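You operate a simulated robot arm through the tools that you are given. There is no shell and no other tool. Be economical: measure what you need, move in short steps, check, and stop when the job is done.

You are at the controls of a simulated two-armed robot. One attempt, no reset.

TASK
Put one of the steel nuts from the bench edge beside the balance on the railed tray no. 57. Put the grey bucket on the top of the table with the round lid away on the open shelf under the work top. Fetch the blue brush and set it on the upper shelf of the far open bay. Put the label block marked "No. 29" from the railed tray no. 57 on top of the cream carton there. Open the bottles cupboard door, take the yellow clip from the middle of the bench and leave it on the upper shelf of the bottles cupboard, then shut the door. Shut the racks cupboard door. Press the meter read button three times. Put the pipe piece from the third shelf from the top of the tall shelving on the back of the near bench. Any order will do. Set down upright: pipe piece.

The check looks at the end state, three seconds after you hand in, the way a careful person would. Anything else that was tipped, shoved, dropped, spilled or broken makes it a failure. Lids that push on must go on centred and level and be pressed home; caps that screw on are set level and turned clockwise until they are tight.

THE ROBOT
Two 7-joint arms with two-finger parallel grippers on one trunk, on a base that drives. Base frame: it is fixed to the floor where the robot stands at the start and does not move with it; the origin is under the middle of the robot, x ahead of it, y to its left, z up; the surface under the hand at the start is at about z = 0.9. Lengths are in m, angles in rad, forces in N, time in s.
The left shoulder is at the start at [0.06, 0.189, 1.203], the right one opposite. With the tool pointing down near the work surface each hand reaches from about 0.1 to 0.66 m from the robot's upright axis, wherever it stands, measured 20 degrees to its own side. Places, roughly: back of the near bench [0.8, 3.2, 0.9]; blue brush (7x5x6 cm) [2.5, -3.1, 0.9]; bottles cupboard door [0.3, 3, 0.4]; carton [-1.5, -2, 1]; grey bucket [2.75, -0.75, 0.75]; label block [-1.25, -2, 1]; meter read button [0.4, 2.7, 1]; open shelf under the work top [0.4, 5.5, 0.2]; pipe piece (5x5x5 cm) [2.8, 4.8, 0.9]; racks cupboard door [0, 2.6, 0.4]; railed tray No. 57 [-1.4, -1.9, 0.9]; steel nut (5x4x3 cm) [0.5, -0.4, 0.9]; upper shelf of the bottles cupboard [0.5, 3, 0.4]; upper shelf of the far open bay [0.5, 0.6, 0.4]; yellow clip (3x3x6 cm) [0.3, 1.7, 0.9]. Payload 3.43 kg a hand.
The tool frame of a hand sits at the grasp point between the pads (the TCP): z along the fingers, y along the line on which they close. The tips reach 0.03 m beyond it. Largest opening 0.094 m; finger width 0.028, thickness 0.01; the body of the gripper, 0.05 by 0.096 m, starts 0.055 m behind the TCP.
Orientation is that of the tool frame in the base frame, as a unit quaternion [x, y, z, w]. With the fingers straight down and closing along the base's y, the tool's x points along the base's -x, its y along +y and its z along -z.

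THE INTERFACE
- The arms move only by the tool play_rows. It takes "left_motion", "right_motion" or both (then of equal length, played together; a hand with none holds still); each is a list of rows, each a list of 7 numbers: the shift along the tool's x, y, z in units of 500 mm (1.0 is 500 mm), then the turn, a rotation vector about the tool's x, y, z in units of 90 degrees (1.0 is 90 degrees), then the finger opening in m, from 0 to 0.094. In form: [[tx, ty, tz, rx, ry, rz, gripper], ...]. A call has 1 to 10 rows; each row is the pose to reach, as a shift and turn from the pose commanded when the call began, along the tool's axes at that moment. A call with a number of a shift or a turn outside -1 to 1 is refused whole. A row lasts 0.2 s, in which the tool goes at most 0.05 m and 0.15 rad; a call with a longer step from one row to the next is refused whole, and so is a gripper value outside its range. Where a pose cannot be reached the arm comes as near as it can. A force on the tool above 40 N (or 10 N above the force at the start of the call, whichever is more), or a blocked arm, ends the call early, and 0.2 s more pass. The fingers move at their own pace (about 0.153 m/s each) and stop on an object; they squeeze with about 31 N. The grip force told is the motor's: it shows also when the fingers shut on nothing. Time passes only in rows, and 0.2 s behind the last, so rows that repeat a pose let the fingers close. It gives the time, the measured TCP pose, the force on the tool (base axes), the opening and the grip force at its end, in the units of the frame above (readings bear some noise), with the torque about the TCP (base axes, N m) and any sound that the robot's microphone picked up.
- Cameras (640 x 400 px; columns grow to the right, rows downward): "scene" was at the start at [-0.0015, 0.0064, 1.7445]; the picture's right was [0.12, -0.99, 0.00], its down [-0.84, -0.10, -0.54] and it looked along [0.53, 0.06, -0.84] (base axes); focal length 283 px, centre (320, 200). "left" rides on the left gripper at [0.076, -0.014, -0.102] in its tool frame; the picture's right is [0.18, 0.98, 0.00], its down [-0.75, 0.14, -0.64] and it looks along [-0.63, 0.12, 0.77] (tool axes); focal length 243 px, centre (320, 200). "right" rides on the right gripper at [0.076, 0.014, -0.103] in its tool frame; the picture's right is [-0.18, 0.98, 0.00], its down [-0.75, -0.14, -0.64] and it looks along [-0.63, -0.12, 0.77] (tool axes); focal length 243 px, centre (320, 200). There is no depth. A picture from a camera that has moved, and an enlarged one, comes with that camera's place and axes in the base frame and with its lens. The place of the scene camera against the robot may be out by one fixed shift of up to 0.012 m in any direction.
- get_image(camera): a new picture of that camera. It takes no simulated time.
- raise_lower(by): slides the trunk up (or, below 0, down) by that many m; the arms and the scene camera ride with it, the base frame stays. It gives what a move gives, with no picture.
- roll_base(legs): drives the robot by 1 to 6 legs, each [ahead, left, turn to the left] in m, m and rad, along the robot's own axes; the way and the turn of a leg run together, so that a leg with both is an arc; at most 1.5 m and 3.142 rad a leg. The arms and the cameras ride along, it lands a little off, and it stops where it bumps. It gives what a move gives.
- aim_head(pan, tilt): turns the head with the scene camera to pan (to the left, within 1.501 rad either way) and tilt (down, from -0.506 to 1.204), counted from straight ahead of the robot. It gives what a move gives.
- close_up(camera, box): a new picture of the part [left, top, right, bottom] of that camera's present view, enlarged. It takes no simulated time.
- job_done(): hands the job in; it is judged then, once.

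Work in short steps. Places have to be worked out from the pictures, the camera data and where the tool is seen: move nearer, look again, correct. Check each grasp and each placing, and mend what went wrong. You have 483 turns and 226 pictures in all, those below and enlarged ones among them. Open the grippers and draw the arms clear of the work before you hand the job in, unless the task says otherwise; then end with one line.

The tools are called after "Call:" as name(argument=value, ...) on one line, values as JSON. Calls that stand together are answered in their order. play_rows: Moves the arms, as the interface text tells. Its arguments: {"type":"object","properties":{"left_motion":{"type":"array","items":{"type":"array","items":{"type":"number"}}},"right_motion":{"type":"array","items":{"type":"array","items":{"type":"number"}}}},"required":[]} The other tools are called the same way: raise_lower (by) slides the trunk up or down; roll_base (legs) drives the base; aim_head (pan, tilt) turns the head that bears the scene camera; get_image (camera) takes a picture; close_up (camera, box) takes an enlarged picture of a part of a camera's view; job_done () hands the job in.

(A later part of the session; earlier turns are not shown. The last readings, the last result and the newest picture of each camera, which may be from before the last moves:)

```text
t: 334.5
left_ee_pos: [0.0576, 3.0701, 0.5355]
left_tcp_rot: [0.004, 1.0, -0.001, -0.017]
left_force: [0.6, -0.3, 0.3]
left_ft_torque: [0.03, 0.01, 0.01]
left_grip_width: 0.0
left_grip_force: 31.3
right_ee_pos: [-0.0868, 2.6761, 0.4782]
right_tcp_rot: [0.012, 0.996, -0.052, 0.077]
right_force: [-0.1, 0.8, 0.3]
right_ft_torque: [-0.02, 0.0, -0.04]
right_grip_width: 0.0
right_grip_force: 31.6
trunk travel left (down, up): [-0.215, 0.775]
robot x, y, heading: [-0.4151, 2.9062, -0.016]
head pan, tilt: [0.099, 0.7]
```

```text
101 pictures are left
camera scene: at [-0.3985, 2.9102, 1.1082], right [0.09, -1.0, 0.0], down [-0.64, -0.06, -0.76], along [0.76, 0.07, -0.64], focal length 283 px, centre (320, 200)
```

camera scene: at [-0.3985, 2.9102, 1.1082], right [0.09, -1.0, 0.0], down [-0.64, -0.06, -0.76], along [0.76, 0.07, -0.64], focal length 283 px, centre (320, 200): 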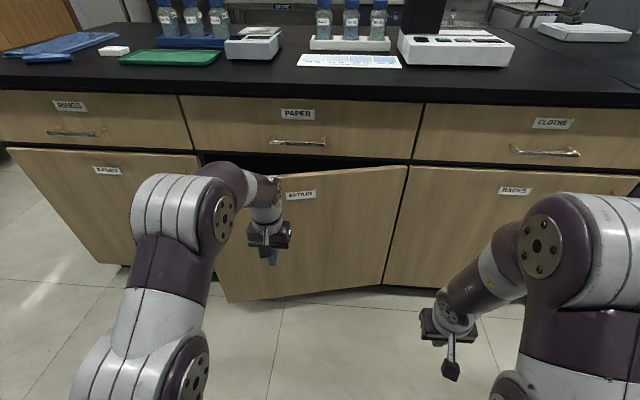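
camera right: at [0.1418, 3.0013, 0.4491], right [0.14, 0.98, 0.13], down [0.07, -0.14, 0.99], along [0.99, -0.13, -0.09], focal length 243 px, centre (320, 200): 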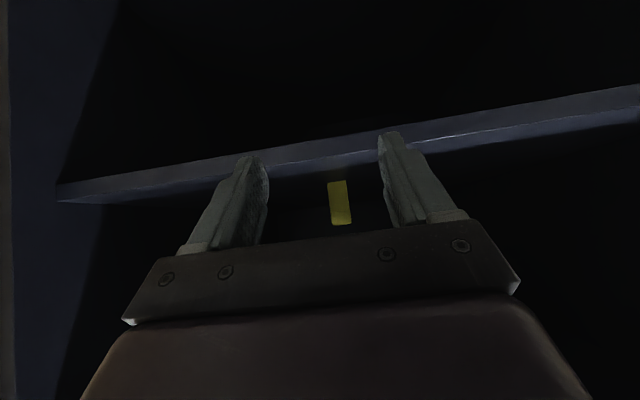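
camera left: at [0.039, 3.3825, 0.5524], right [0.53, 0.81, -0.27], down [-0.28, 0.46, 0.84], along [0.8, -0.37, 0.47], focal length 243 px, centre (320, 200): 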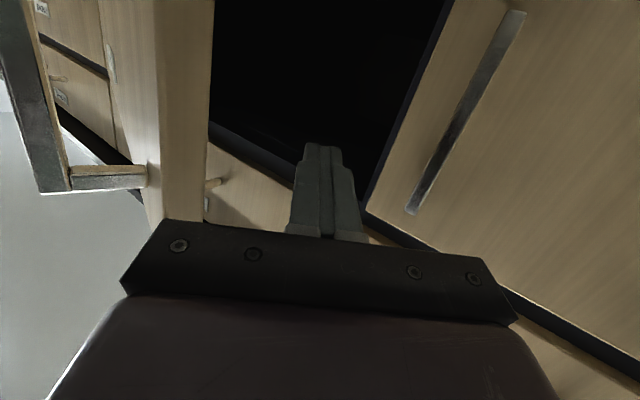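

Nearly closed. Pitch the left fingers forward and push with the tips.

Call:
play_rows(left_motion=[[0.06, 0.02, 0, 0, -0.09, 0, 0], [0.1, 0.04, 0, 0, -0.18, 0, 0], [0.1, 0.06, 0, 0, -0.27, 0, 0], [0.1, 0.08, 0, 0, -0.36, 0, 0], [0.1, 0.1, 0, 0, -0.45, 0, 0], [0.1, 0.12, 0, 0, -0.54, 0, 0], [0.1, 0.14, 0, 0, -0.63, 0, 0], [0.1, 0.16, 0, 0, -0.7, 0, 0]])

```text
t: 336.3
left_ee_pos: [0.0087, 3.15, 0.5376]
left_tcp_rot: [0.001, 0.861, -0.003, 0.509]
left_force: [0.4, 0.3, 0.4]
left_ft_torque: [0.0, 0.0, 0.01]
left_grip_width: 0.0
left_grip_force: 30.4
left hand out of reach, approached as far as the arm can: row 5, 6
right_ee_pos: [-0.0879, 2.6778, 0.4771]
right_tcp_rot: [0.013, 0.996, -0.05, 0.079]
right_force: [0.7, -1.0, 0.1]
right_ft_torque: [0.02, -0.01, -0.01]
right_grip_width: 0.0
right_grip_force: 31.1
trunk travel left (down, up): [-0.215, 0.775]
robot x, y, heading: [-0.4147, 2.9004, -0.015]
head pan, tilt: [0.099, 0.7]
```

Call:
play_rows(left_motion=[[-0.039, 0, 0.07, 0, 0, 0, 0], [-0.077, 0, 0.14, 0, 0, 0, 0], [-0.116, 0, 0.21, 0, 0, 0, 0], [-0.155, 0, 0.28, 0, 0, 0, 0], [-0.184, 0, 0.333, 0, 0, 0, 0], [-0.203, 0, 0.368, 0, 0, 0, 0], [-0.222, 0, 0.403, 0, 0, 0, 0], [-0.232, 0, 0.42, 0, 0, 0, 0], [-0.242, 0, 0.438, 0, 0, 0, 0]])

Call:
get_image(camera="scene")

```text
t: 338.2
left_ee_pos: [0.247, 3.1506, 0.5339]
left_tcp_rot: [0.002, 0.863, -0.002, 0.506]
left_force: [-29.4, -2.4, 13.4]
left_ft_torque: [0.05, -0.38, -0.01]
left_grip_width: 0.0
left_grip_force: 31.5
right_ee_pos: [-0.0892, 2.6776, 0.4797]
right_tcp_rot: [0.012, 0.996, -0.049, 0.08]
right_force: [1.0, -0.1, -0.2]
right_ft_torque: [0.02, -0.02, -0.02]
right_grip_width: 0.0
right_grip_force: 31.2
trunk travel left (down, up): [-0.215, 0.775]
robot x, y, heading: [-0.4114, 2.9053, -0.016]
head pan, tilt: [0.099, 0.7]
stopped in row 9 (left hand): the force on the tool passed its limit at 56 N (the readings are from after the stop); the commanded pose is now the measured one
```

```text
100 pictures are left
camera scene: at [-0.4034, 2.9092, 1.1087], right [0.09, -1.0, 0.0], down [-0.64, -0.06, -0.77], along [0.76, 0.07, -0.64], focal length 283 px, centre (320, 200)
```

scene: 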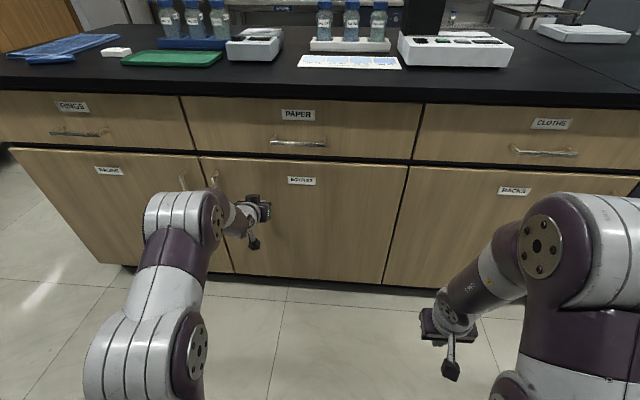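

Both doors shut. Retract the left hand, straighten it, back off and raise the trunk; then look at the route around the bench's end to the tall shelving.

Call:
play_rows(left_motion=[[0.039, 0, -0.07, 0, 0, 0, 0], [0.077, 0, -0.14, 0, 0, 0, 0], [0.116, 0, -0.21, 0, 0, 0, 0], [0.116, 0, -0.21, 0, 0.09, 0, 0.03], [0.116, 0, -0.21, 0, 0.18, 0, 0.05], [0.116, 0, -0.21, 0, 0.27, 0, 0.05], [0.116, 0, -0.21, 0, 0.36, 0, 0.05], [0.116, 0, -0.21, 0, 0.45, 0, 0.05], [0.116, 0, -0.21, 0, 0.54, 0, 0.05], [0.116, 0, -0.21, 0, 0.63, 0, 0.05]])

Call:
roll_base(legs=[[-0.25, 0, 0.015]])

Call:
raise_lower(by=0.4)

Call:
raise_lower(by=0.3)

Call:
aim_head(pan=0.7, tilt=0.45)

Call:
get_image(camera="scene")

```text
t: 340.4
left_ee_pos: [0.0935, 3.1594, 0.4971]
left_tcp_rot: [0.006, 0.994, -0.054, 0.096]
left_force: [-0.4, -1.0, -0.2]
left_ft_torque: [-0.01, -0.03, -0.02]
left_grip_width: 0.0501
left_grip_force: 0.0
left hand out of reach, approached as far as the arm can: row 7, 8, 9, 10
right_ee_pos: [-0.0861, 2.6785, 0.4781]
right_tcp_rot: [0.012, 0.996, -0.052, 0.078]
right_force: [0.5, 0.4, 0.6]
right_ft_torque: [-0.03, 0.0, 0.04]
right_grip_width: 0.0
right_grip_force: 31.3
trunk travel left (down, up): [-0.215, 0.775]
robot x, y, heading: [-0.4117, 2.9002, -0.011]
head pan, tilt: [0.099, 0.7]
```

```text
t: 342.2
left_ee_pos: [-0.165, 3.1668, 0.497]
left_tcp_rot: [0.002, 0.994, -0.054, 0.097]
left_force: [0.2, -0.6, -0.7]
left_ft_torque: [-0.03, -0.03, 0.0]
left_grip_width: 0.0498
left_grip_force: 0.0
right_ee_pos: [-0.3412, 2.6835, 0.4782]
right_tcp_rot: [0.008, 0.996, -0.051, 0.079]
right_force: [-0.6, 0.3, 0.5]
right_ft_torque: [-0.03, 0.0, -0.01]
right_grip_width: 0.0
right_grip_force: 30.8
trunk travel left (down, up): [-0.215, 0.775]
robot x, y, heading: [-0.6661, 2.9068, -0.001]
head pan, tilt: [0.099, 0.7]
```

```text
t: 346.1
left_ee_pos: [-0.1655, 3.1673, 0.8965]
left_tcp_rot: [0.0, 0.994, -0.053, 0.097]
left_force: [-0.4, 0.1, -0.5]
left_ft_torque: [-0.03, 0.02, 0.03]
left_grip_width: 0.0499
left_grip_force: 0.0
right_ee_pos: [-0.3406, 2.6828, 0.8774]
right_tcp_rot: [0.008, 0.996, -0.05, 0.079]
right_force: [0.6, -1.3, -0.3]
right_ft_torque: [-0.01, -0.02, -0.03]
right_grip_width: 0.0
right_grip_force: 31.0
trunk travel left (down, up): [-0.615, 0.375]
robot x, y, heading: [-0.667, 2.9027, 0.004]
head pan, tilt: [0.099, 0.7]
```

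```text
t: 349.1
left_ee_pos: [-0.1651, 3.1672, 1.1967]
left_tcp_rot: [0.001, 0.994, -0.053, 0.096]
left_force: [0.1, 0.3, 0.5]
left_ft_torque: [-0.01, -0.02, -0.01]
left_grip_width: 0.05
left_grip_force: 0.1
right_ee_pos: [-0.3417, 2.6825, 1.1779]
right_tcp_rot: [0.008, 0.996, -0.052, 0.078]
right_force: [0.2, -1.2, -0.7]
right_ft_torque: [0.0, -0.02, 0.01]
right_grip_width: 0.0001
right_grip_force: 30.7
trunk travel left (down, up): [-0.915, 0.075]
robot x, y, heading: [-0.6654, 2.9072, -0.004]
head pan, tilt: [0.099, 0.7]
```

```text
t: 350.1
left_ee_pos: [-0.1656, 3.1663, 1.1963]
left_tcp_rot: [0.001, 0.994, -0.054, 0.097]
left_force: [-0.3, 0.3, -0.1]
left_ft_torque: [0.01, 0.0, -0.01]
left_grip_width: 0.0501
left_grip_force: 0.1
right_ee_pos: [-0.3413, 2.6836, 1.1789]
right_tcp_rot: [0.008, 0.996, -0.05, 0.079]
right_force: [-0.8, 0.4, 0.7]
right_ft_torque: [0.01, -0.02, 0.03]
right_grip_width: 0.0
right_grip_force: 31.0
trunk travel left (down, up): [-0.915, 0.075]
robot x, y, heading: [-0.6705, 2.9053, -0.002]
head pan, tilt: [0.7, 0.45]
```

```text
99 pictures are left
camera scene: at [-0.6701, 2.9628, 1.8304], right [0.64, -0.77, 0.0], down [-0.33, -0.28, -0.9], along [0.69, 0.58, -0.44], focal length 283 px, centre (320, 200)
```

scene: 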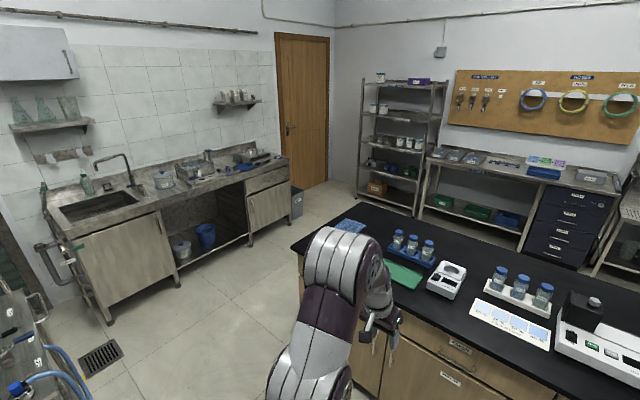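

Route: bench ends at y≈3.92, sink unit front at y≈5.1, a cart stands near (-0.85, 4.4). I go forward to x≈-0.28, strafe left to y≈4.5, then drive forward toward the shelving.

Call:
roll_base(legs=[[0.38, 0, 0], [0, 0.8, 0], [0, 0.8, 0]])

Call:
aim_head(pan=0.1, tilt=0.5)

Call:
get_image(camera="scene")

```text
t: 360.4
left_ee_pos: [0.2254, 4.789, 1.1975]
left_tcp_rot: [-0.008, 0.994, -0.052, 0.097]
left_force: [0.4, 0.2, -0.1]
left_ft_torque: [-0.01, -0.01, 0.02]
left_grip_width: 0.0503
left_grip_force: 0.0
right_ee_pos: [0.0582, 4.302, 1.1776]
right_tcp_rot: [-0.001, 0.996, -0.05, 0.08]
right_force: [0.2, 0.4, -0.3]
right_ft_torque: [0.02, -0.02, 0.02]
right_grip_width: 0.0
right_grip_force: 30.6
trunk travel left (down, up): [-0.915, 0.075]
robot x, y, heading: [-0.2741, 4.5203, 0.01]
head pan, tilt: [0.7, 0.45]
```

```text
t: 361.4
left_ee_pos: [0.2244, 4.7884, 1.1972]
left_tcp_rot: [-0.007, 0.994, -0.053, 0.097]
left_force: [0.0, -0.1, -0.1]
left_ft_torque: [0.02, -0.02, -0.01]
left_grip_width: 0.0501
left_grip_force: 0.1
right_ee_pos: [0.0583, 4.3024, 1.1784]
right_tcp_rot: [-0.001, 0.996, -0.05, 0.08]
right_force: [0.2, 0.7, 0.2]
right_ft_torque: [0.01, 0.01, 0.01]
right_grip_width: 0.0
right_grip_force: 31.1
trunk travel left (down, up): [-0.915, 0.075]
robot x, y, heading: [-0.2718, 4.5186, 0.018]
head pan, tilt: [0.099, 0.499]
```

```text
98 pictures are left
camera scene: at [-0.2549, 4.5274, 1.826], right [0.12, -0.99, 0.0], down [-0.48, -0.06, -0.88], along [0.87, 0.1, -0.48], focal length 283 px, centre (320, 200)
```

scene: 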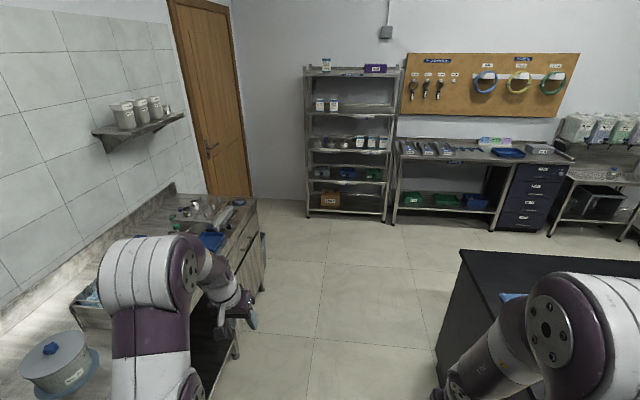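

Clear path ahead. Drive to x≈1.85.

Call:
roll_base(legs=[[1.2, 0, -0.018], [0.9, 0.1, 0]])

Call:
aim_head(pan=0.1, tilt=0.6)

Call:
get_image(camera="scene")

```text
t: 371.9
left_ee_pos: [2.3368, 4.9504, 1.1969]
left_tcp_rot: [-0.011, 0.994, -0.052, 0.098]
left_force: [0.1, -0.1, -0.4]
left_ft_torque: [-0.02, 0.02, 0.02]
left_grip_width: 0.0498
left_grip_force: 0.1
right_ee_pos: [2.173, 4.4627, 1.1783]
right_tcp_rot: [-0.004, 0.996, -0.049, 0.08]
right_force: [0.4, 0.2, 0.6]
right_ft_torque: [-0.03, 0.03, -0.02]
right_grip_width: 0.0
right_grip_force: 30.6
trunk travel left (down, up): [-0.915, 0.075]
robot x, y, heading: [1.837, 4.6755, 0.023]
head pan, tilt: [0.099, 0.499]
```

```text
t: 372.6
left_ee_pos: [2.3365, 4.9503, 1.197]
left_tcp_rot: [-0.011, 0.994, -0.053, 0.097]
left_force: [0.6, -0.7, 0.6]
left_ft_torque: [-0.01, -0.02, -0.01]
left_grip_width: 0.0499
left_grip_force: 0.1
right_ee_pos: [2.1719, 4.4631, 1.1778]
right_tcp_rot: [-0.005, 0.996, -0.05, 0.08]
right_force: [0.0, 0.5, 0.2]
right_ft_torque: [0.01, -0.01, 0.02]
right_grip_width: 0.0003
right_grip_force: 30.7
trunk travel left (down, up): [-0.915, 0.075]
robot x, y, heading: [1.839, 4.6757, 0.029]
head pan, tilt: [0.099, 0.6]
```

```text
97 pictures are left
camera scene: at [1.8564, 4.6853, 1.8169], right [0.12, -0.99, 0.0], down [-0.56, -0.07, -0.83], along [0.82, 0.1, -0.56], focal length 283 px, centre (320, 200)
```

scene: 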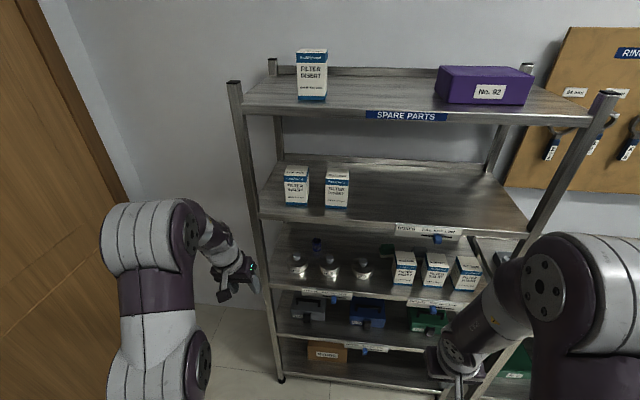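

Call:
close_up(camera="scene", box=[260, 220, 420, 320])

```text
4.00 times, centred on (340, 270) of scene
camera zoom: at [1.8564, 4.6853, 1.8169], right [0.12, -0.99, 0.0], down [-0.56, -0.07, -0.83], along [0.82, 0.1, -0.56], focal length 1133 px, centre (240, -80)
```

zoom: 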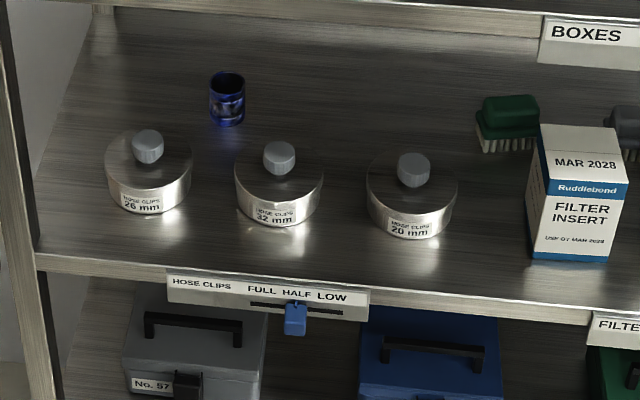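

The pipe piece is the blue-marked tube at ~[2.82, 4.817], behind and between two canisters on the third shelf (z≈0.865; next shelf above ~1.18). I'll use the left hand pitched 30°. First lower the trunk, draw the left hand in and pitch it.

Call:
raise_lower(by=-0.22)

Call:
play_rows(left_motion=[[0.08, 0, 0, 0, 0, 0, 0.08], [0.16, 0, -0.01, 0, -0.04, 0, 0.08], [0.24, 0, -0.02, 0, -0.08, 0, 0.08], [0.32, 0, -0.03, 0, -0.12, 0, 0.08], [0.38, 0, -0.04, 0, -0.16, 0, 0.08], [0.44, 0, -0.05, 0, -0.2, 0, 0.08]])

Call:
roll_base(legs=[[0.0, 0, -0.029], [0.3, -0.05, 0]])

Call:
get_image(camera="scene")

Call:
get_image(camera="left")

```text
t: 374.9
left_ee_pos: [2.3374, 4.9504, 0.9772]
left_tcp_rot: [-0.012, 0.994, -0.053, 0.097]
left_force: [-1.1, 0.4, 0.5]
left_ft_torque: [0.02, -0.03, -0.03]
left_grip_width: 0.0502
left_grip_force: 0.1
right_ee_pos: [2.1734, 4.4638, 0.9576]
right_tcp_rot: [-0.004, 0.996, -0.05, 0.079]
right_force: [-0.1, 0.7, 0.3]
right_ft_torque: [0.01, 0.03, 0.04]
right_grip_width: 0.0
right_grip_force: 31.4
trunk travel left (down, up): [-0.695, 0.295]
robot x, y, heading: [1.8391, 4.6754, 0.027]
head pan, tilt: [0.099, 0.6]
```

```text
t: 376.3
left_ee_pos: [2.1159, 4.9439, 0.9597]
left_tcp_rot: [-0.019, 0.966, -0.049, 0.253]
left_force: [-0.7, -0.4, 0.0]
left_ft_torque: [0.0, -0.01, -0.01]
left_grip_width: 0.0802
left_grip_force: 0.0
right_ee_pos: [2.1722, 4.4627, 0.9583]
right_tcp_rot: [-0.005, 0.996, -0.05, 0.079]
right_force: [0.9, 0.3, -1.3]
right_ft_torque: [0.0, 0.0, 0.03]
right_grip_width: 0.0
right_grip_force: 30.9
trunk travel left (down, up): [-0.695, 0.295]
robot x, y, heading: [1.8356, 4.6752, 0.025]
head pan, tilt: [0.099, 0.6]
```

```text
t: 378.7
left_ee_pos: [2.4298, 4.8886, 0.9589]
left_tcp_rot: [-0.006, 0.966, -0.054, 0.251]
left_force: [0.7, -0.5, -0.2]
left_ft_torque: [0.01, 0.0, 0.01]
left_grip_width: 0.0801
left_grip_force: 0.2
right_ee_pos: [2.4747, 4.4052, 0.9577]
right_tcp_rot: [0.009, 0.996, -0.05, 0.079]
right_force: [-0.4, 0.8, -0.3]
right_ft_torque: [0.0, 0.02, -0.02]
right_grip_width: 0.0001
right_grip_force: 31.2
trunk travel left (down, up): [-0.695, 0.295]
robot x, y, heading: [2.1473, 4.6278, -0.007]
head pan, tilt: [0.099, 0.6]
```

```text
95 pictures are left
camera scene: at [2.1636, 4.6354, 1.5969], right [0.1, -1.0, 0.0], down [-0.56, -0.05, -0.82], along [0.82, 0.08, -0.57], focal length 283 px, centre (320, 200)
```

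scene: 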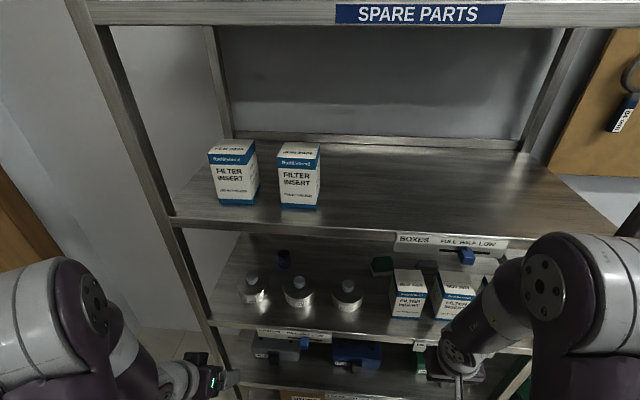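

```text
94 pictures are left
camera left: at [2.3134, 4.8812, 1.0125], right [-0.15, 0.97, -0.19], down [0.35, 0.23, 0.91], along [0.93, 0.07, -0.37], focal length 243 px, centre (320, 200)
```

left: 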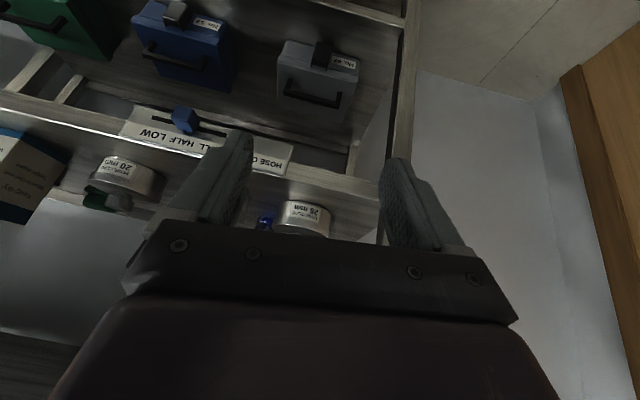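

Pipe located at ~[2.83, 4.818, 0.886]; shelf edge x≈2.606. I first set 45° pitch, level, at z≈0.99 in front of the gap.

Call:
play_rows(left_motion=[[-0.008, -0.05, -0.013, -0.021, -0.06, 0, 0.06], [-0.016, -0.1, -0.026, -0.042, -0.12, 0, 0.06], [-0.024, -0.148, -0.04, -0.064, -0.178, 0, 0.06], [-0.024, -0.148, -0.04, -0.064, -0.178, 0, 0.06]])

Call:
get_image(camera="left")

```text
t: 379.1
left_ee_pos: [2.431, 4.8714, 0.9711]
left_tcp_rot: [0.009, 0.956, -0.03, 0.29]
left_force: [-7.7, 20.8, 4.5]
left_ft_torque: [-0.98, 0.23, -3.08]
left_grip_width: 0.0601
left_grip_force: 0.0
left hand out of reach, approached as far as the arm can: row 2
right_ee_pos: [2.4728, 4.4037, 0.9595]
right_tcp_rot: [0.009, 0.995, -0.05, 0.08]
right_force: [-0.2, -0.3, -0.4]
right_ft_torque: [0.0, -0.04, -0.02]
right_grip_width: 0.0
right_grip_force: 31.0
trunk travel left (down, up): [-0.695, 0.295]
robot x, y, heading: [2.1438, 4.6318, -0.003]
head pan, tilt: [0.099, 0.6]
stopped in row 2 (left hand): the force on the tool passed its limit at 175 N (the readings are from after the stop); the commanded pose is now the measured one
```

```text
93 pictures are left
camera left: at [2.3106, 4.8628, 1.014], right [-0.12, 0.98, -0.15], down [0.28, 0.18, 0.94], along [0.95, 0.07, -0.29], focal length 243 px, centre (320, 200)
```

left: 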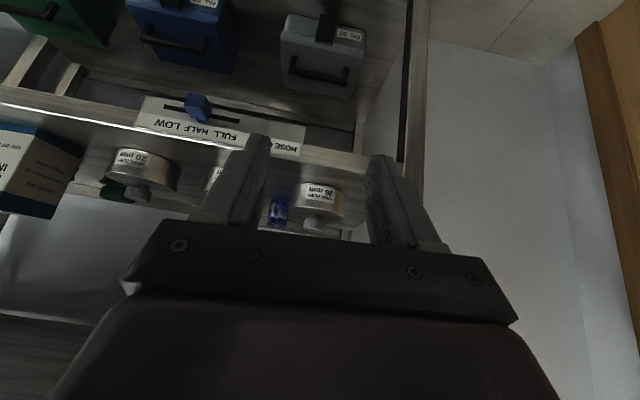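

The left elbow likely touched the shelving post. Back the base off 0.2 m and set the arm pose there.

Call:
roll_base(legs=[[-0.25, 0, 0]])

Call:
get_image(camera="scene")

```text
t: 381.4
left_ee_pos: [2.1741, 4.8726, 0.9702]
left_tcp_rot: [0.009, 0.956, -0.029, 0.291]
left_force: [-1.1, 1.8, 0.1]
left_ft_torque: [-0.08, -0.1, -0.24]
left_grip_width: 0.0602
left_grip_force: 0.2
right_ee_pos: [2.2163, 4.4066, 0.9584]
right_tcp_rot: [0.008, 0.995, -0.052, 0.079]
right_force: [-0.1, 0.4, -0.8]
right_ft_torque: [-0.01, 0.01, 0.01]
right_grip_width: 0.0
right_grip_force: 30.6
trunk travel left (down, up): [-0.695, 0.295]
robot x, y, heading: [1.8911, 4.6275, 0.004]
head pan, tilt: [0.099, 0.6]
stopped in leg 1: the force on the tool passed its limit at 40 N (the readings are from after the stop); the commanded pose is now the measured one
```

```text
92 pictures are left
camera scene: at [1.9057, 4.6361, 1.5969], right [0.1, -1.0, 0.0], down [-0.56, -0.06, -0.82], along [0.82, 0.08, -0.57], focal length 283 px, centre (320, 200)
```

scene: 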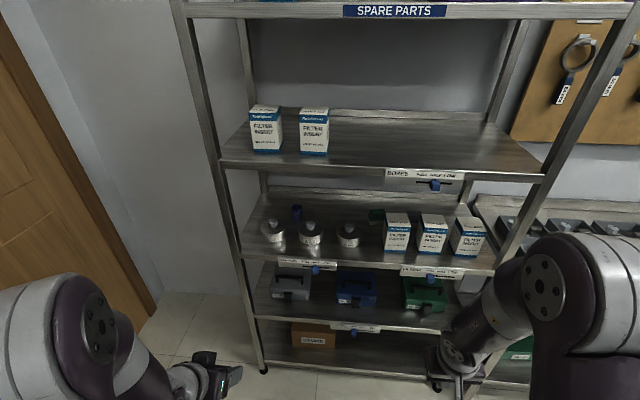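

The left elbow met the door wall (y≈5.2). I shift the robot right to y≈4.42 so the left arm reaches inward without the elbow near the wall, then set the pose.

Call:
roll_base(legs=[[0, -0.22, 0]])

Call:
play_rows(left_motion=[[-0.02, 0.01, 0.0, -0.02, -0.05, 0, 0.06], [-0.05, 0.03, 0.01, -0.04, -0.1, 0, 0.06], [-0.08, 0.05, 0.01, -0.04, -0.15, 0, 0.06], [-0.12, 0.08, 0.02, -0.04, -0.18, 0, 0.06], [-0.16, 0.12, 0.03, -0.04, -0.18, 0, 0.06]])

```text
t: 383.1
left_ee_pos: [2.1744, 4.6452, 0.9709]
left_tcp_rot: [0.01, 0.956, -0.029, 0.291]
left_force: [1.4, 4.8, 0.1]
left_ft_torque: [-0.21, 0.16, -0.7]
left_grip_width: 0.0601
left_grip_force: 0.1
right_ee_pos: [2.2139, 4.1788, 0.9583]
right_tcp_rot: [0.009, 0.996, -0.051, 0.079]
right_force: [0.2, -0.6, -0.2]
right_ft_torque: [0.04, 0.02, 0.02]
right_grip_width: 0.0001
right_grip_force: 31.3
trunk travel left (down, up): [-0.695, 0.295]
robot x, y, heading: [1.8854, 4.4047, -0.01]
head pan, tilt: [0.099, 0.6]
```

```text
t: 384.3
left_ee_pos: [2.2507, 4.7063, 0.9985]
left_tcp_rot: [-0.002, 0.907, -0.002, 0.422]
left_force: [0.7, -0.4, 0.1]
left_ft_torque: [0.0, -0.01, -0.01]
left_grip_width: 0.0599
left_grip_force: 0.1
right_ee_pos: [2.2133, 4.178, 0.9582]
right_tcp_rot: [0.01, 0.996, -0.051, 0.079]
right_force: [0.7, -0.3, 0.3]
right_ft_torque: [0.01, -0.01, 0.01]
right_grip_width: 0.0
right_grip_force: 30.7
trunk travel left (down, up): [-0.695, 0.295]
robot x, y, heading: [1.8877, 4.4044, -0.004]
head pan, tilt: [0.099, 0.6]
```

Pose good (pitch 50°, z≈1.0). Shift the hand 11 cm left and drive forward 0.25.

Call:
play_rows(left_motion=[[0, 0.08, 0, 0, 0, 0, 0.06], [0, 0.15, 0, 0, 0, 0, 0.06], [0, 0.222, 0, 0, 0, 0, 0.06]])

Call:
roll_base(legs=[[0.25, 0, 0]])

Call:
get_image(camera="left")

Call:
get_image(camera="scene")

```text
t: 385.1
left_ee_pos: [2.2537, 4.8146, 0.9976]
left_tcp_rot: [-0.003, 0.906, -0.002, 0.422]
left_force: [-0.4, 0.7, 0.3]
left_ft_torque: [-0.01, -0.02, 0.0]
left_grip_width: 0.06
left_grip_force: 0.2
right_ee_pos: [2.2151, 4.1794, 0.9572]
right_tcp_rot: [0.009, 0.996, -0.052, 0.079]
right_force: [0.2, 0.3, 0.5]
right_ft_torque: [-0.03, 0.0, 0.02]
right_grip_width: 0.0
right_grip_force: 31.2
trunk travel left (down, up): [-0.695, 0.295]
robot x, y, heading: [1.8853, 4.4007, -0.007]
head pan, tilt: [0.099, 0.6]
```

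```text
t: 386.9
left_ee_pos: [2.4991, 4.8124, 0.9983]
left_tcp_rot: [-0.004, 0.906, -0.001, 0.422]
left_force: [-0.1, -0.6, -0.3]
left_ft_torque: [-0.01, 0.01, 0.02]
left_grip_width: 0.0599
left_grip_force: 0.1
right_ee_pos: [2.46, 4.1777, 0.9577]
right_tcp_rot: [0.009, 0.996, -0.051, 0.079]
right_force: [-0.2, 0.5, 0.1]
right_ft_torque: [-0.01, 0.0, 0.0]
right_grip_width: 0.0
right_grip_force: 31.4
trunk travel left (down, up): [-0.695, 0.295]
robot x, y, heading: [2.1308, 4.4035, -0.006]
head pan, tilt: [0.099, 0.6]
```

```text
91 pictures are left
camera left: at [2.3715, 4.797, 1.0063], right [-0.12, 0.98, -0.15], down [-0.01, 0.15, 0.99], along [0.99, 0.12, -0.01], focal length 243 px, centre (320, 200)
```

left: 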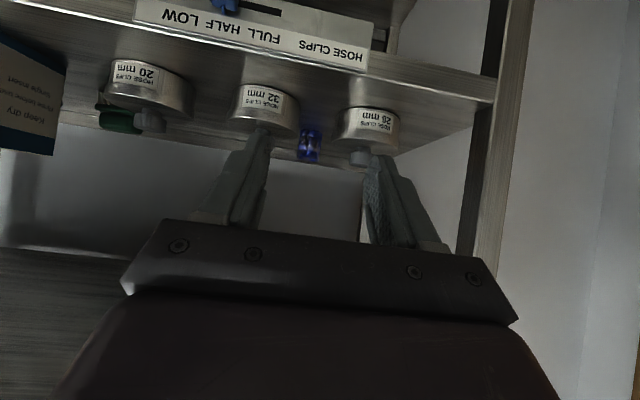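

```text
90 pictures are left
camera scene: at [2.1495, 4.4086, 1.5969], right [0.09, -1.0, 0.0], down [-0.56, -0.05, -0.82], along [0.82, 0.08, -0.57], focal length 283 px, centre (320, 200)
```

scene: 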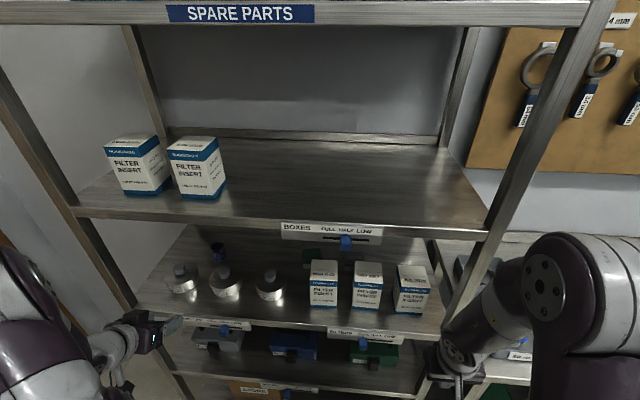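

The pipe stands between the 32 mm and 26 mm canisters. Advance 0.2 m at z≈1.005 over the gap, then re-look.

Call:
play_rows(left_motion=[[-0.065, 0, 0.065, 0, 0, 0, 0.06], [-0.12, 0, 0.125, 0, 0, 0, 0.06], [-0.175, 0, 0.185, 0, 0, 0, 0.06], [-0.23, 0, 0.245, 0, 0, 0, 0.06], [-0.27, 0, 0.296, 0, 0, 0, 0.06]])

Call:
get_image(camera="left")

Call:
close_up(camera="scene", box=[90, 210, 330, 360])

```text
t: 388.1
left_ee_pos: [2.7024, 4.8152, 1.0078]
left_tcp_rot: [-0.004, 0.906, 0.0, 0.422]
left_force: [0.0, -0.5, -1.4]
left_ft_torque: [0.05, -0.01, 0.01]
left_grip_width: 0.0598
left_grip_force: 0.1
right_ee_pos: [2.4596, 4.1782, 0.9579]
right_tcp_rot: [0.01, 0.996, -0.05, 0.079]
right_force: [0.2, 0.1, -0.4]
right_ft_torque: [-0.02, 0.04, 0.0]
right_grip_width: 0.0
right_grip_force: 30.4
trunk travel left (down, up): [-0.695, 0.295]
robot x, y, heading: [2.1333, 4.4001, -0.007]
head pan, tilt: [0.099, 0.6]
```

```text
89 pictures are left
camera left: at [2.5736, 4.8009, 1.016], right [-0.12, 0.98, -0.15], down [-0.01, 0.15, 0.99], along [0.99, 0.12, -0.01], focal length 243 px, centre (320, 200)
```

left: 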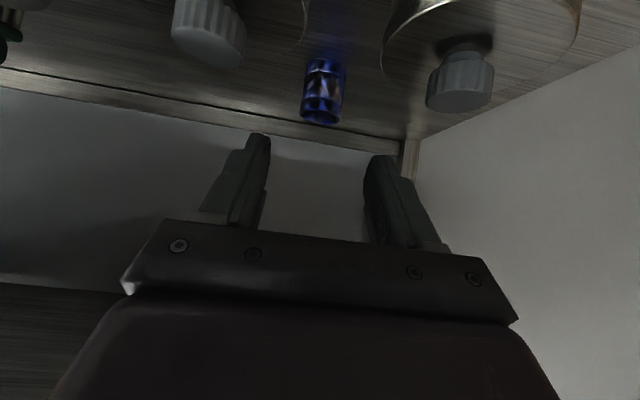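

```text
2.67 times, centred on (210, 285) of scene
camera zoom: at [2.1504, 4.4091, 1.5969], right [0.09, -1.0, 0.0], down [-0.56, -0.05, -0.82], along [0.82, 0.08, -0.57], focal length 756 px, centre (613, -27)
```

zoom: 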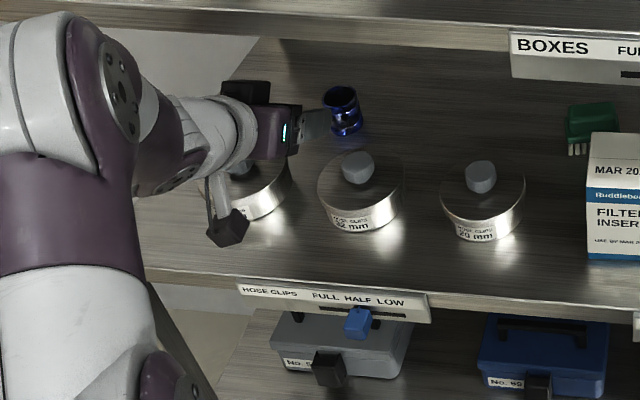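

Refined: pipe centre ≈[2.805, 4.815, 0.91], shelf ≈0.883. Move over it, steepen to 30°, and check before descending.

Call:
play_rows(left_motion=[[-0.03, 0, 0.067, 0, 0, 0, 0.06], [-0.06, 0, 0.134, 0, 0, 0, 0.06], [-0.082, 0, 0.2, 0, 0, 0, 0.07], [-0.082, 0, 0.2, 0, 0.074, 0, 0.074], [-0.082, 0, 0.2, 0, 0.148, 0, 0.074], [-0.082, 0, 0.2, 0, 0.222, 0, 0.074]])

Call:
get_image(camera="left")

Call:
close_up(camera="scene", box=[90, 210, 330, 360])

```text
t: 389.7
left_ee_pos: [2.7513, 4.8528, 0.9497]
left_tcp_rot: [-0.033, 0.971, -0.012, 0.235]
left_force: [0.4, -0.1, -0.4]
left_ft_torque: [0.0, 0.0, -0.03]
left_grip_width: 0.0739
left_grip_force: 0.0
right_ee_pos: [2.4526, 4.2027, 0.9663]
right_tcp_rot: [-0.01, 0.995, -0.052, 0.088]
right_force: [0.7, 0.0, -0.6]
right_ft_torque: [0.01, 0.04, 0.0]
right_grip_width: 0.0001
right_grip_force: 30.4
trunk travel left (down, up): [-0.695, 0.295]
robot x, y, heading: [2.1325, 4.409, 0.033]
head pan, tilt: [0.099, 0.6]
stopped in row 6 (left hand): the arm was blocked; the commanded pose is now the measured one
```

```text
87 pictures are left
camera left: at [2.6379, 4.8341, 1.0061], right [-0.22, 0.97, -0.12], down [0.37, 0.2, 0.91], along [0.9, 0.16, -0.4], focal length 243 px, centre (320, 200)
```

left: 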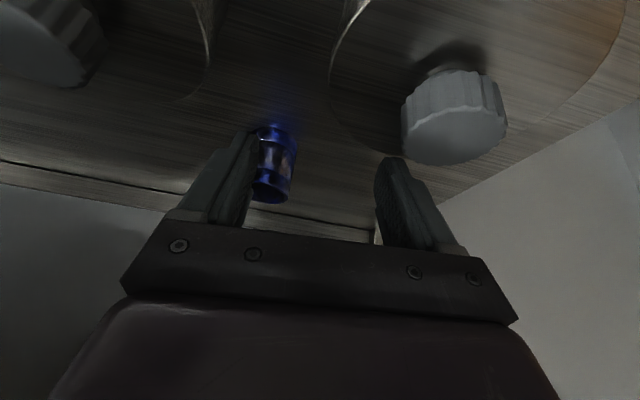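

```text
2.67 times, centred on (210, 285) of scene
camera zoom: at [2.1241, 4.4249, 1.5991], right [0.13, -0.99, 0.01], down [-0.55, -0.08, -0.83], along [0.83, 0.11, -0.55], focal length 756 px, centre (613, -27)
```

zoom: 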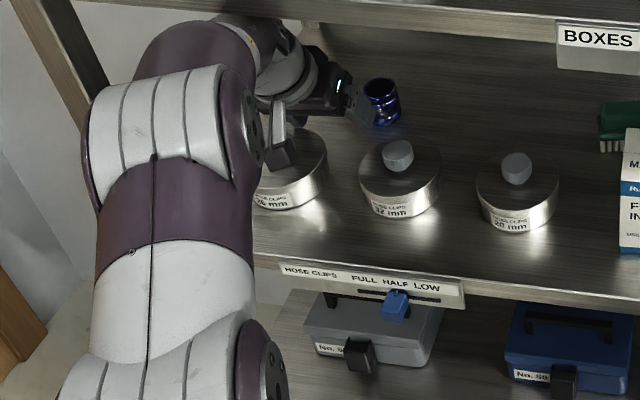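

The arm was blocked while steepening (forearm near the shelf above). Undo: return to the shallower pitch, recentre, rise slightly, and withdraw.

Call:
play_rows(left_motion=[[0.0, -0.02, 0.0, 0, -0.074, 0, 0.06], [0.0, -0.05, 0.0, 0, -0.148, 0, 0.06], [0.0, -0.072, -0.03, 0, -0.222, 0, 0.06], [-0.005, -0.072, -0.08, 0, -0.24, 0, 0.06], [-0.01, -0.072, -0.115, 0, -0.24, 0, 0.06]])

Call:
get_image(camera="left")

```text
t: 390.9
left_ee_pos: [2.751, 4.8064, 1.004]
left_tcp_rot: [-0.025, 0.911, -0.002, 0.412]
left_force: [1.2, 0.3, 0.2]
left_ft_torque: [0.0, -0.04, 0.02]
left_grip_width: 0.0601
left_grip_force: 0.0
right_ee_pos: [2.4636, 4.1971, 0.9581]
right_tcp_rot: [-0.006, 0.996, -0.051, 0.08]
right_force: [0.0, 0.3, 0.8]
right_ft_torque: [0.01, 0.01, -0.01]
right_grip_width: 0.0
right_grip_force: 31.1
trunk travel left (down, up): [-0.695, 0.295]
robot x, y, heading: [2.1266, 4.4097, 0.028]
head pan, tilt: [0.099, 0.6]
```

```text
85 pictures are left
camera left: at [2.6259, 4.7861, 1.0151], right [-0.17, 0.97, -0.16], down [0.01, 0.17, 0.99], along [0.99, 0.16, -0.03], focal length 243 px, centre (320, 200)
```

left: 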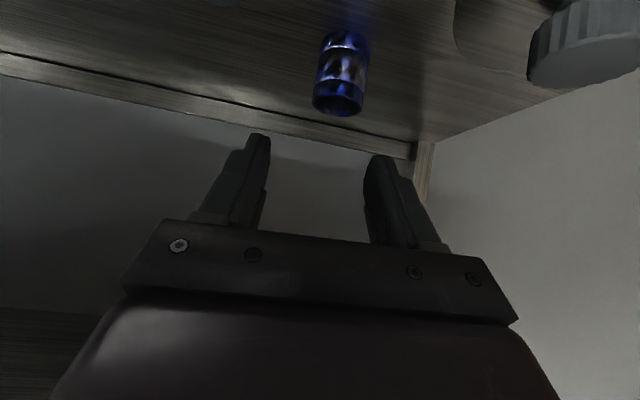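

I'll keep the shallow pitch but yaw the hand 9° so its camera passes through the gap between the canisters. Move to just above/around the pipe and look.

Call:
play_rows(left_motion=[[-0.009, 0.005, 0.04, 0.025, 0.001, 0.022, 0.065], [-0.018, 0.01, 0.08, 0.05, 0.002, 0.044, 0.07], [-0.028, 0.014, 0.12, 0.075, 0.002, 0.066, 0.074], [-0.028, 0.014, 0.12, 0.075, 0.002, 0.066, 0.074]])

Call:
get_image(camera="left")

Call:
close_up(camera="scene", box=[90, 210, 330, 360])

```text
t: 391.9
left_ee_pos: [2.807, 4.8141, 0.9748]
left_tcp_rot: [0.046, 0.909, -0.035, 0.413]
left_force: [-0.2, 0.0, 0.0]
left_ft_torque: [0.02, 0.01, 0.0]
left_grip_width: 0.0743
left_grip_force: 0.1
right_ee_pos: [2.4646, 4.1962, 0.9587]
right_tcp_rot: [-0.007, 0.996, -0.049, 0.08]
right_force: [0.2, 0.6, -0.2]
right_ft_torque: [-0.01, -0.02, -0.02]
right_grip_width: 0.0
right_grip_force: 30.8
trunk travel left (down, up): [-0.695, 0.295]
robot x, y, heading: [2.1289, 4.4095, 0.027]
head pan, tilt: [0.099, 0.6]
```

```text
84 pictures are left
camera left: at [2.6787, 4.8145, 0.986], right [-0.01, 0.99, -0.16], down [0.03, 0.16, 0.99], along [1.0, 0.01, -0.03], focal length 243 px, centre (320, 200)
```

left: 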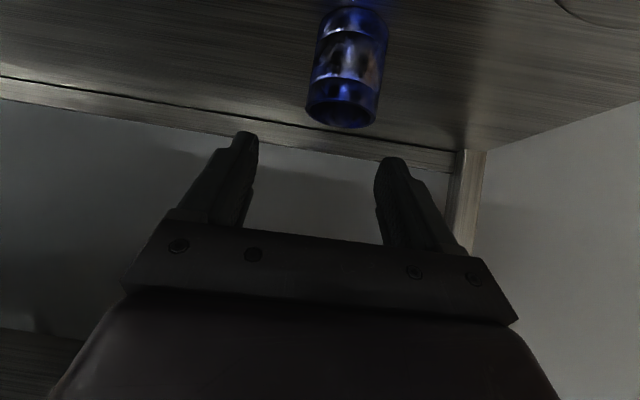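

```text
2.67 times, centred on (210, 285) of scene
camera zoom: at [2.146, 4.4174, 1.5969], right [0.13, -0.99, 0.0], down [-0.56, -0.07, -0.83], along [0.82, 0.1, -0.56], focal length 756 px, centre (613, -27)
```

zoom: 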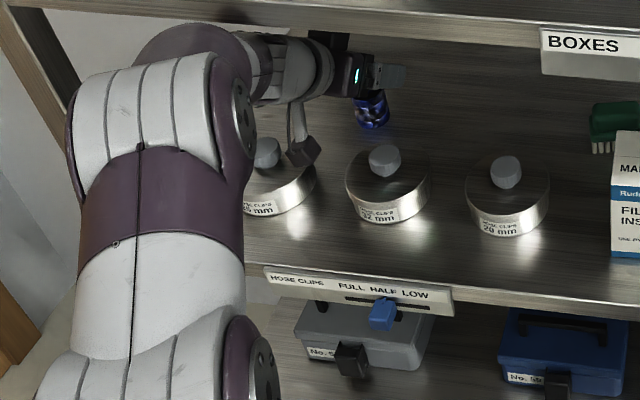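

Pipe confirmed at [2.805, 4.818], base 0.884, top 0.934; the canister gap is only ~3.4 cm. I steepen by 9° (less than before) so the camera stays above the canister tops, and lower to TCP z≈0.925.

Call:
play_rows(left_motion=[[0.008, 0.004, 0.006, 0, 0.05, 0, 0.074], [0.015, 0.0085, 0.0123, 0, 0.1, 0, 0.074], [0.04, 0.01, 0.035, 0, 0.11, 0, 0.074], [0.06, 0.0106, 0.052, 0, 0.11, 0, 0.074], [0.076, 0.0106, 0.065, 0, 0.11, 0, 0.074]])

Call:
get_image(camera="left")

Call:
close_up(camera="scene", box=[90, 210, 330, 360])

```text
t: 393.1
left_ee_pos: [2.8113, 4.8189, 0.9217]
left_tcp_rot: [0.049, 0.942, -0.03, 0.331]
left_force: [-0.3, -0.2, 0.2]
left_ft_torque: [0.03, 0.01, 0.0]
left_grip_width: 0.0739
left_grip_force: 0.0
right_ee_pos: [2.4659, 4.1957, 0.957]
right_tcp_rot: [-0.006, 0.996, -0.049, 0.078]
right_force: [0.0, 0.1, -0.7]
right_ft_torque: [0.01, 0.0, 0.03]
right_grip_width: 0.0
right_grip_force: 30.8
trunk travel left (down, up): [-0.695, 0.295]
robot x, y, heading: [2.132, 4.4086, 0.025]
head pan, tilt: [0.099, 0.6]
```

```text
82 pictures are left
camera left: at [2.6852, 4.8191, 0.9556], right [-0.03, 0.99, -0.14], down [0.2, 0.14, 0.97], along [0.98, 0.0, -0.21], focal length 243 px, centre (320, 200)
```

left: 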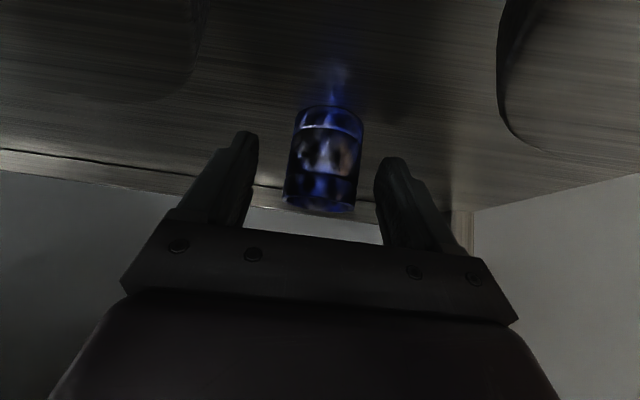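

```text
2.67 times, centred on (210, 285) of scene
camera zoom: at [2.1484, 4.4167, 1.5969], right [0.12, -0.99, 0.0], down [-0.56, -0.07, -0.82], along [0.82, 0.1, -0.57], focal length 756 px, centre (613, -27)
```

zoom: 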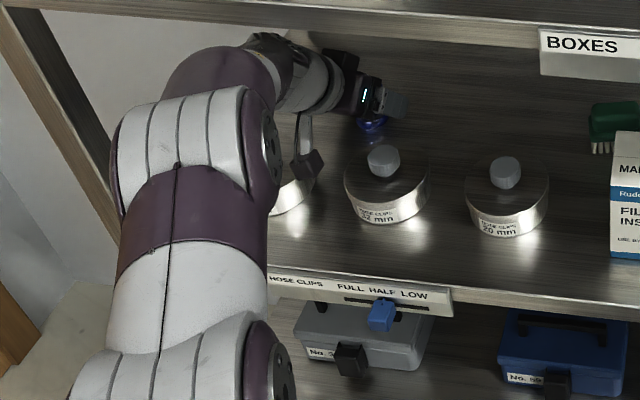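

The pipe is nicely between the fingers without contact. Close.

Call:
play_rows(left_motion=[[0, 0, 0, 0, 0, 0, 0.05], [0, 0, 0, 0, 0, 0, 0.025], [0, 0, 0, 0, 0, 0, 0.025], [0, 0, 0, 0, 0, 0, 0.025]])

Call:
get_image(camera="left")

```text
t: 394.1
left_ee_pos: [2.8087, 4.8198, 0.9232]
left_tcp_rot: [0.048, 0.941, -0.029, 0.333]
left_force: [1.0, 0.2, 0.4]
left_ft_torque: [-0.02, -0.04, 0.01]
left_grip_width: 0.0443
left_grip_force: 31.6
right_ee_pos: [2.4641, 4.1962, 0.9578]
right_tcp_rot: [-0.006, 0.996, -0.049, 0.08]
right_force: [-0.1, -0.6, 0.5]
right_ft_torque: [0.0, 0.0, 0.0]
right_grip_width: 0.0
right_grip_force: 31.0
trunk travel left (down, up): [-0.695, 0.295]
robot x, y, heading: [2.1263, 4.4126, 0.025]
head pan, tilt: [0.099, 0.6]
```

```text
80 pictures are left
camera left: at [2.6841, 4.8198, 0.9561], right [-0.03, 0.99, -0.14], down [0.2, 0.14, 0.97], along [0.98, 0.0, -0.2], focal length 243 px, centre (320, 200)
```

left: 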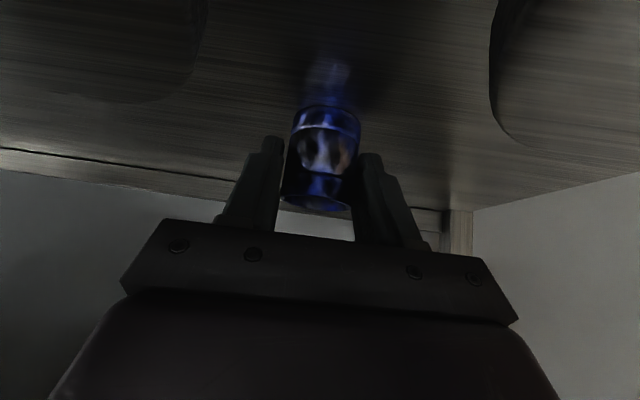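

Gripped (44 mm). Lift straight up while easing the pitch back, shifting slightly right to centre between the canister knobs.

Call:
play_rows(left_motion=[[-0.026, -0.007, -0.031, 0, 0, 0, 0.025], [-0.052, -0.014, -0.062, 0, -0.04, 0, 0.025], [-0.078, -0.02, -0.094, 0, -0.08, 0, 0.025], [-0.105, -0.0275, -0.125, 0, -0.11, 0, 0.025]])

Call:
close_up(camera="scene", box=[90, 210, 330, 360])

```text
t: 395.3
left_ee_pos: [2.7975, 4.8024, 0.9764]
left_tcp_rot: [0.041, 0.919, -0.048, 0.39]
left_force: [-2.7, -1.0, -8.3]
left_ft_torque: [-0.03, -0.4, 0.06]
left_grip_width: 0.0443
left_grip_force: 31.1
right_ee_pos: [2.4634, 4.197, 0.9616]
right_tcp_rot: [-0.007, 0.995, -0.05, 0.08]
right_force: [-0.2, 0.8, 0.3]
right_ft_torque: [0.05, -0.04, -0.03]
right_grip_width: 0.0001
right_grip_force: 30.6
trunk travel left (down, up): [-0.695, 0.295]
robot x, y, heading: [2.1298, 4.4082, 0.026]
head pan, tilt: [0.099, 0.6]
stopped in row 4 (left hand): the arm was blocked; the commanded pose is now the measured one
```

```text
2.67 times, centred on (210, 285) of scene
camera zoom: at [2.1444, 4.4191, 1.5996], right [0.12, -0.99, 0.0], down [-0.56, -0.07, -0.83], along [0.82, 0.1, -0.56], focal length 756 px, centre (613, -27)
```

zoom: 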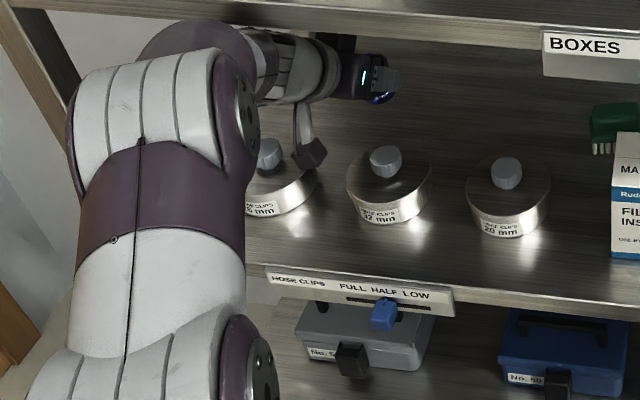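

The elbow link meets the shelf above. I lower the trunk a little and raise the hand relative to it, in alternation.

Call:
raise_lower(by=-0.05)

Call:
play_rows(left_motion=[[-0.03, 0, -0.028, 0, 0, 0, 0.025], [-0.06, 0, -0.056, 0, 0, 0, 0.025], [-0.072, 0, -0.067, 0, 0, 0, 0.025]])

Call:
raise_lower(by=-0.05)

Call:
play_rows(left_motion=[[-0.03, 0, -0.028, 0, 0, 0, 0.025], [-0.06, 0, -0.056, 0, 0, 0, 0.025], [-0.09, 0, -0.084, 0, 0, 0, 0.025]])

Call:
close_up(camera="scene", box=[90, 190, 330, 340])

```text
t: 396.2
left_ee_pos: [2.8006, 4.8015, 0.9283]
left_tcp_rot: [0.043, 0.917, -0.045, 0.393]
left_force: [-0.2, 0.1, -1.8]
left_ft_torque: [0.0, 0.04, 0.0]
left_grip_width: 0.0441
left_grip_force: 31.3
right_ee_pos: [2.4641, 4.1956, 0.9082]
right_tcp_rot: [-0.007, 0.996, -0.05, 0.08]
right_force: [0.0, -0.2, -0.7]
right_ft_torque: [0.01, 0.01, -0.04]
right_grip_width: 0.0001
right_grip_force: 31.6
trunk travel left (down, up): [-0.645, 0.345]
robot x, y, heading: [2.1288, 4.4091, 0.026]
head pan, tilt: [0.099, 0.6]
```

```text
t: 397.0
left_ee_pos: [2.8004, 4.8049, 0.9755]
left_tcp_rot: [0.043, 0.918, -0.045, 0.393]
left_force: [-0.3, 0.1, -1.2]
left_ft_torque: [0.0, 0.03, 0.01]
left_grip_width: 0.0446
left_grip_force: 31.2
right_ee_pos: [2.4626, 4.1947, 0.9088]
right_tcp_rot: [-0.006, 0.996, -0.05, 0.079]
right_force: [0.1, 0.3, -1.2]
right_ft_torque: [0.0, 0.01, 0.02]
right_grip_width: 0.0
right_grip_force: 30.8
trunk travel left (down, up): [-0.645, 0.345]
robot x, y, heading: [2.128, 4.4066, 0.029]
head pan, tilt: [0.099, 0.6]
```

```text
t: 397.9
left_ee_pos: [2.8011, 4.8045, 0.9257]
left_tcp_rot: [0.042, 0.918, -0.045, 0.392]
left_force: [-0.5, 0.0, -1.5]
left_ft_torque: [0.01, 0.0, 0.01]
left_grip_width: 0.0441
left_grip_force: 31.0
right_ee_pos: [2.4644, 4.1951, 0.8588]
right_tcp_rot: [-0.006, 0.996, -0.049, 0.08]
right_force: [-0.1, 0.7, -0.9]
right_ft_torque: [0.01, 0.01, 0.0]
right_grip_width: 0.0
right_grip_force: 30.9
trunk travel left (down, up): [-0.595, 0.395]
robot x, y, heading: [2.1249, 4.4074, 0.023]
head pan, tilt: [0.099, 0.6]
```

```text
t: 398.7
left_ee_pos: [2.7999, 4.8096, 0.9883]
left_tcp_rot: [0.042, 0.918, -0.045, 0.393]
left_force: [-0.5, 0.2, -0.1]
left_ft_torque: [0.0, 0.02, 0.01]
left_grip_width: 0.0444
left_grip_force: 31.1
right_ee_pos: [2.4626, 4.1954, 0.8578]
right_tcp_rot: [-0.006, 0.996, -0.05, 0.08]
right_force: [0.3, 0.0, -0.7]
right_ft_torque: [0.03, -0.02, 0.0]
right_grip_width: 0.0
right_grip_force: 31.2
trunk travel left (down, up): [-0.595, 0.395]
robot x, y, heading: [2.1316, 4.4082, 0.031]
head pan, tilt: [0.099, 0.6]
```

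```text
2.67 times, centred on (210, 265) of scene
camera zoom: at [2.1459, 4.4169, 1.4969], right [0.12, -0.99, 0.0], down [-0.56, -0.07, -0.83], along [0.82, 0.1, -0.56], focal length 756 px, centre (613, 27)
```

zoom: 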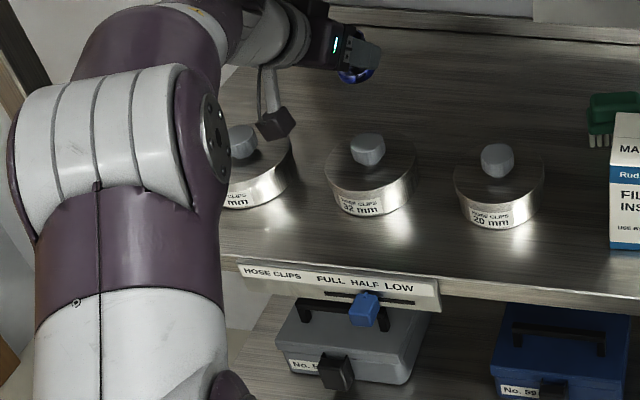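

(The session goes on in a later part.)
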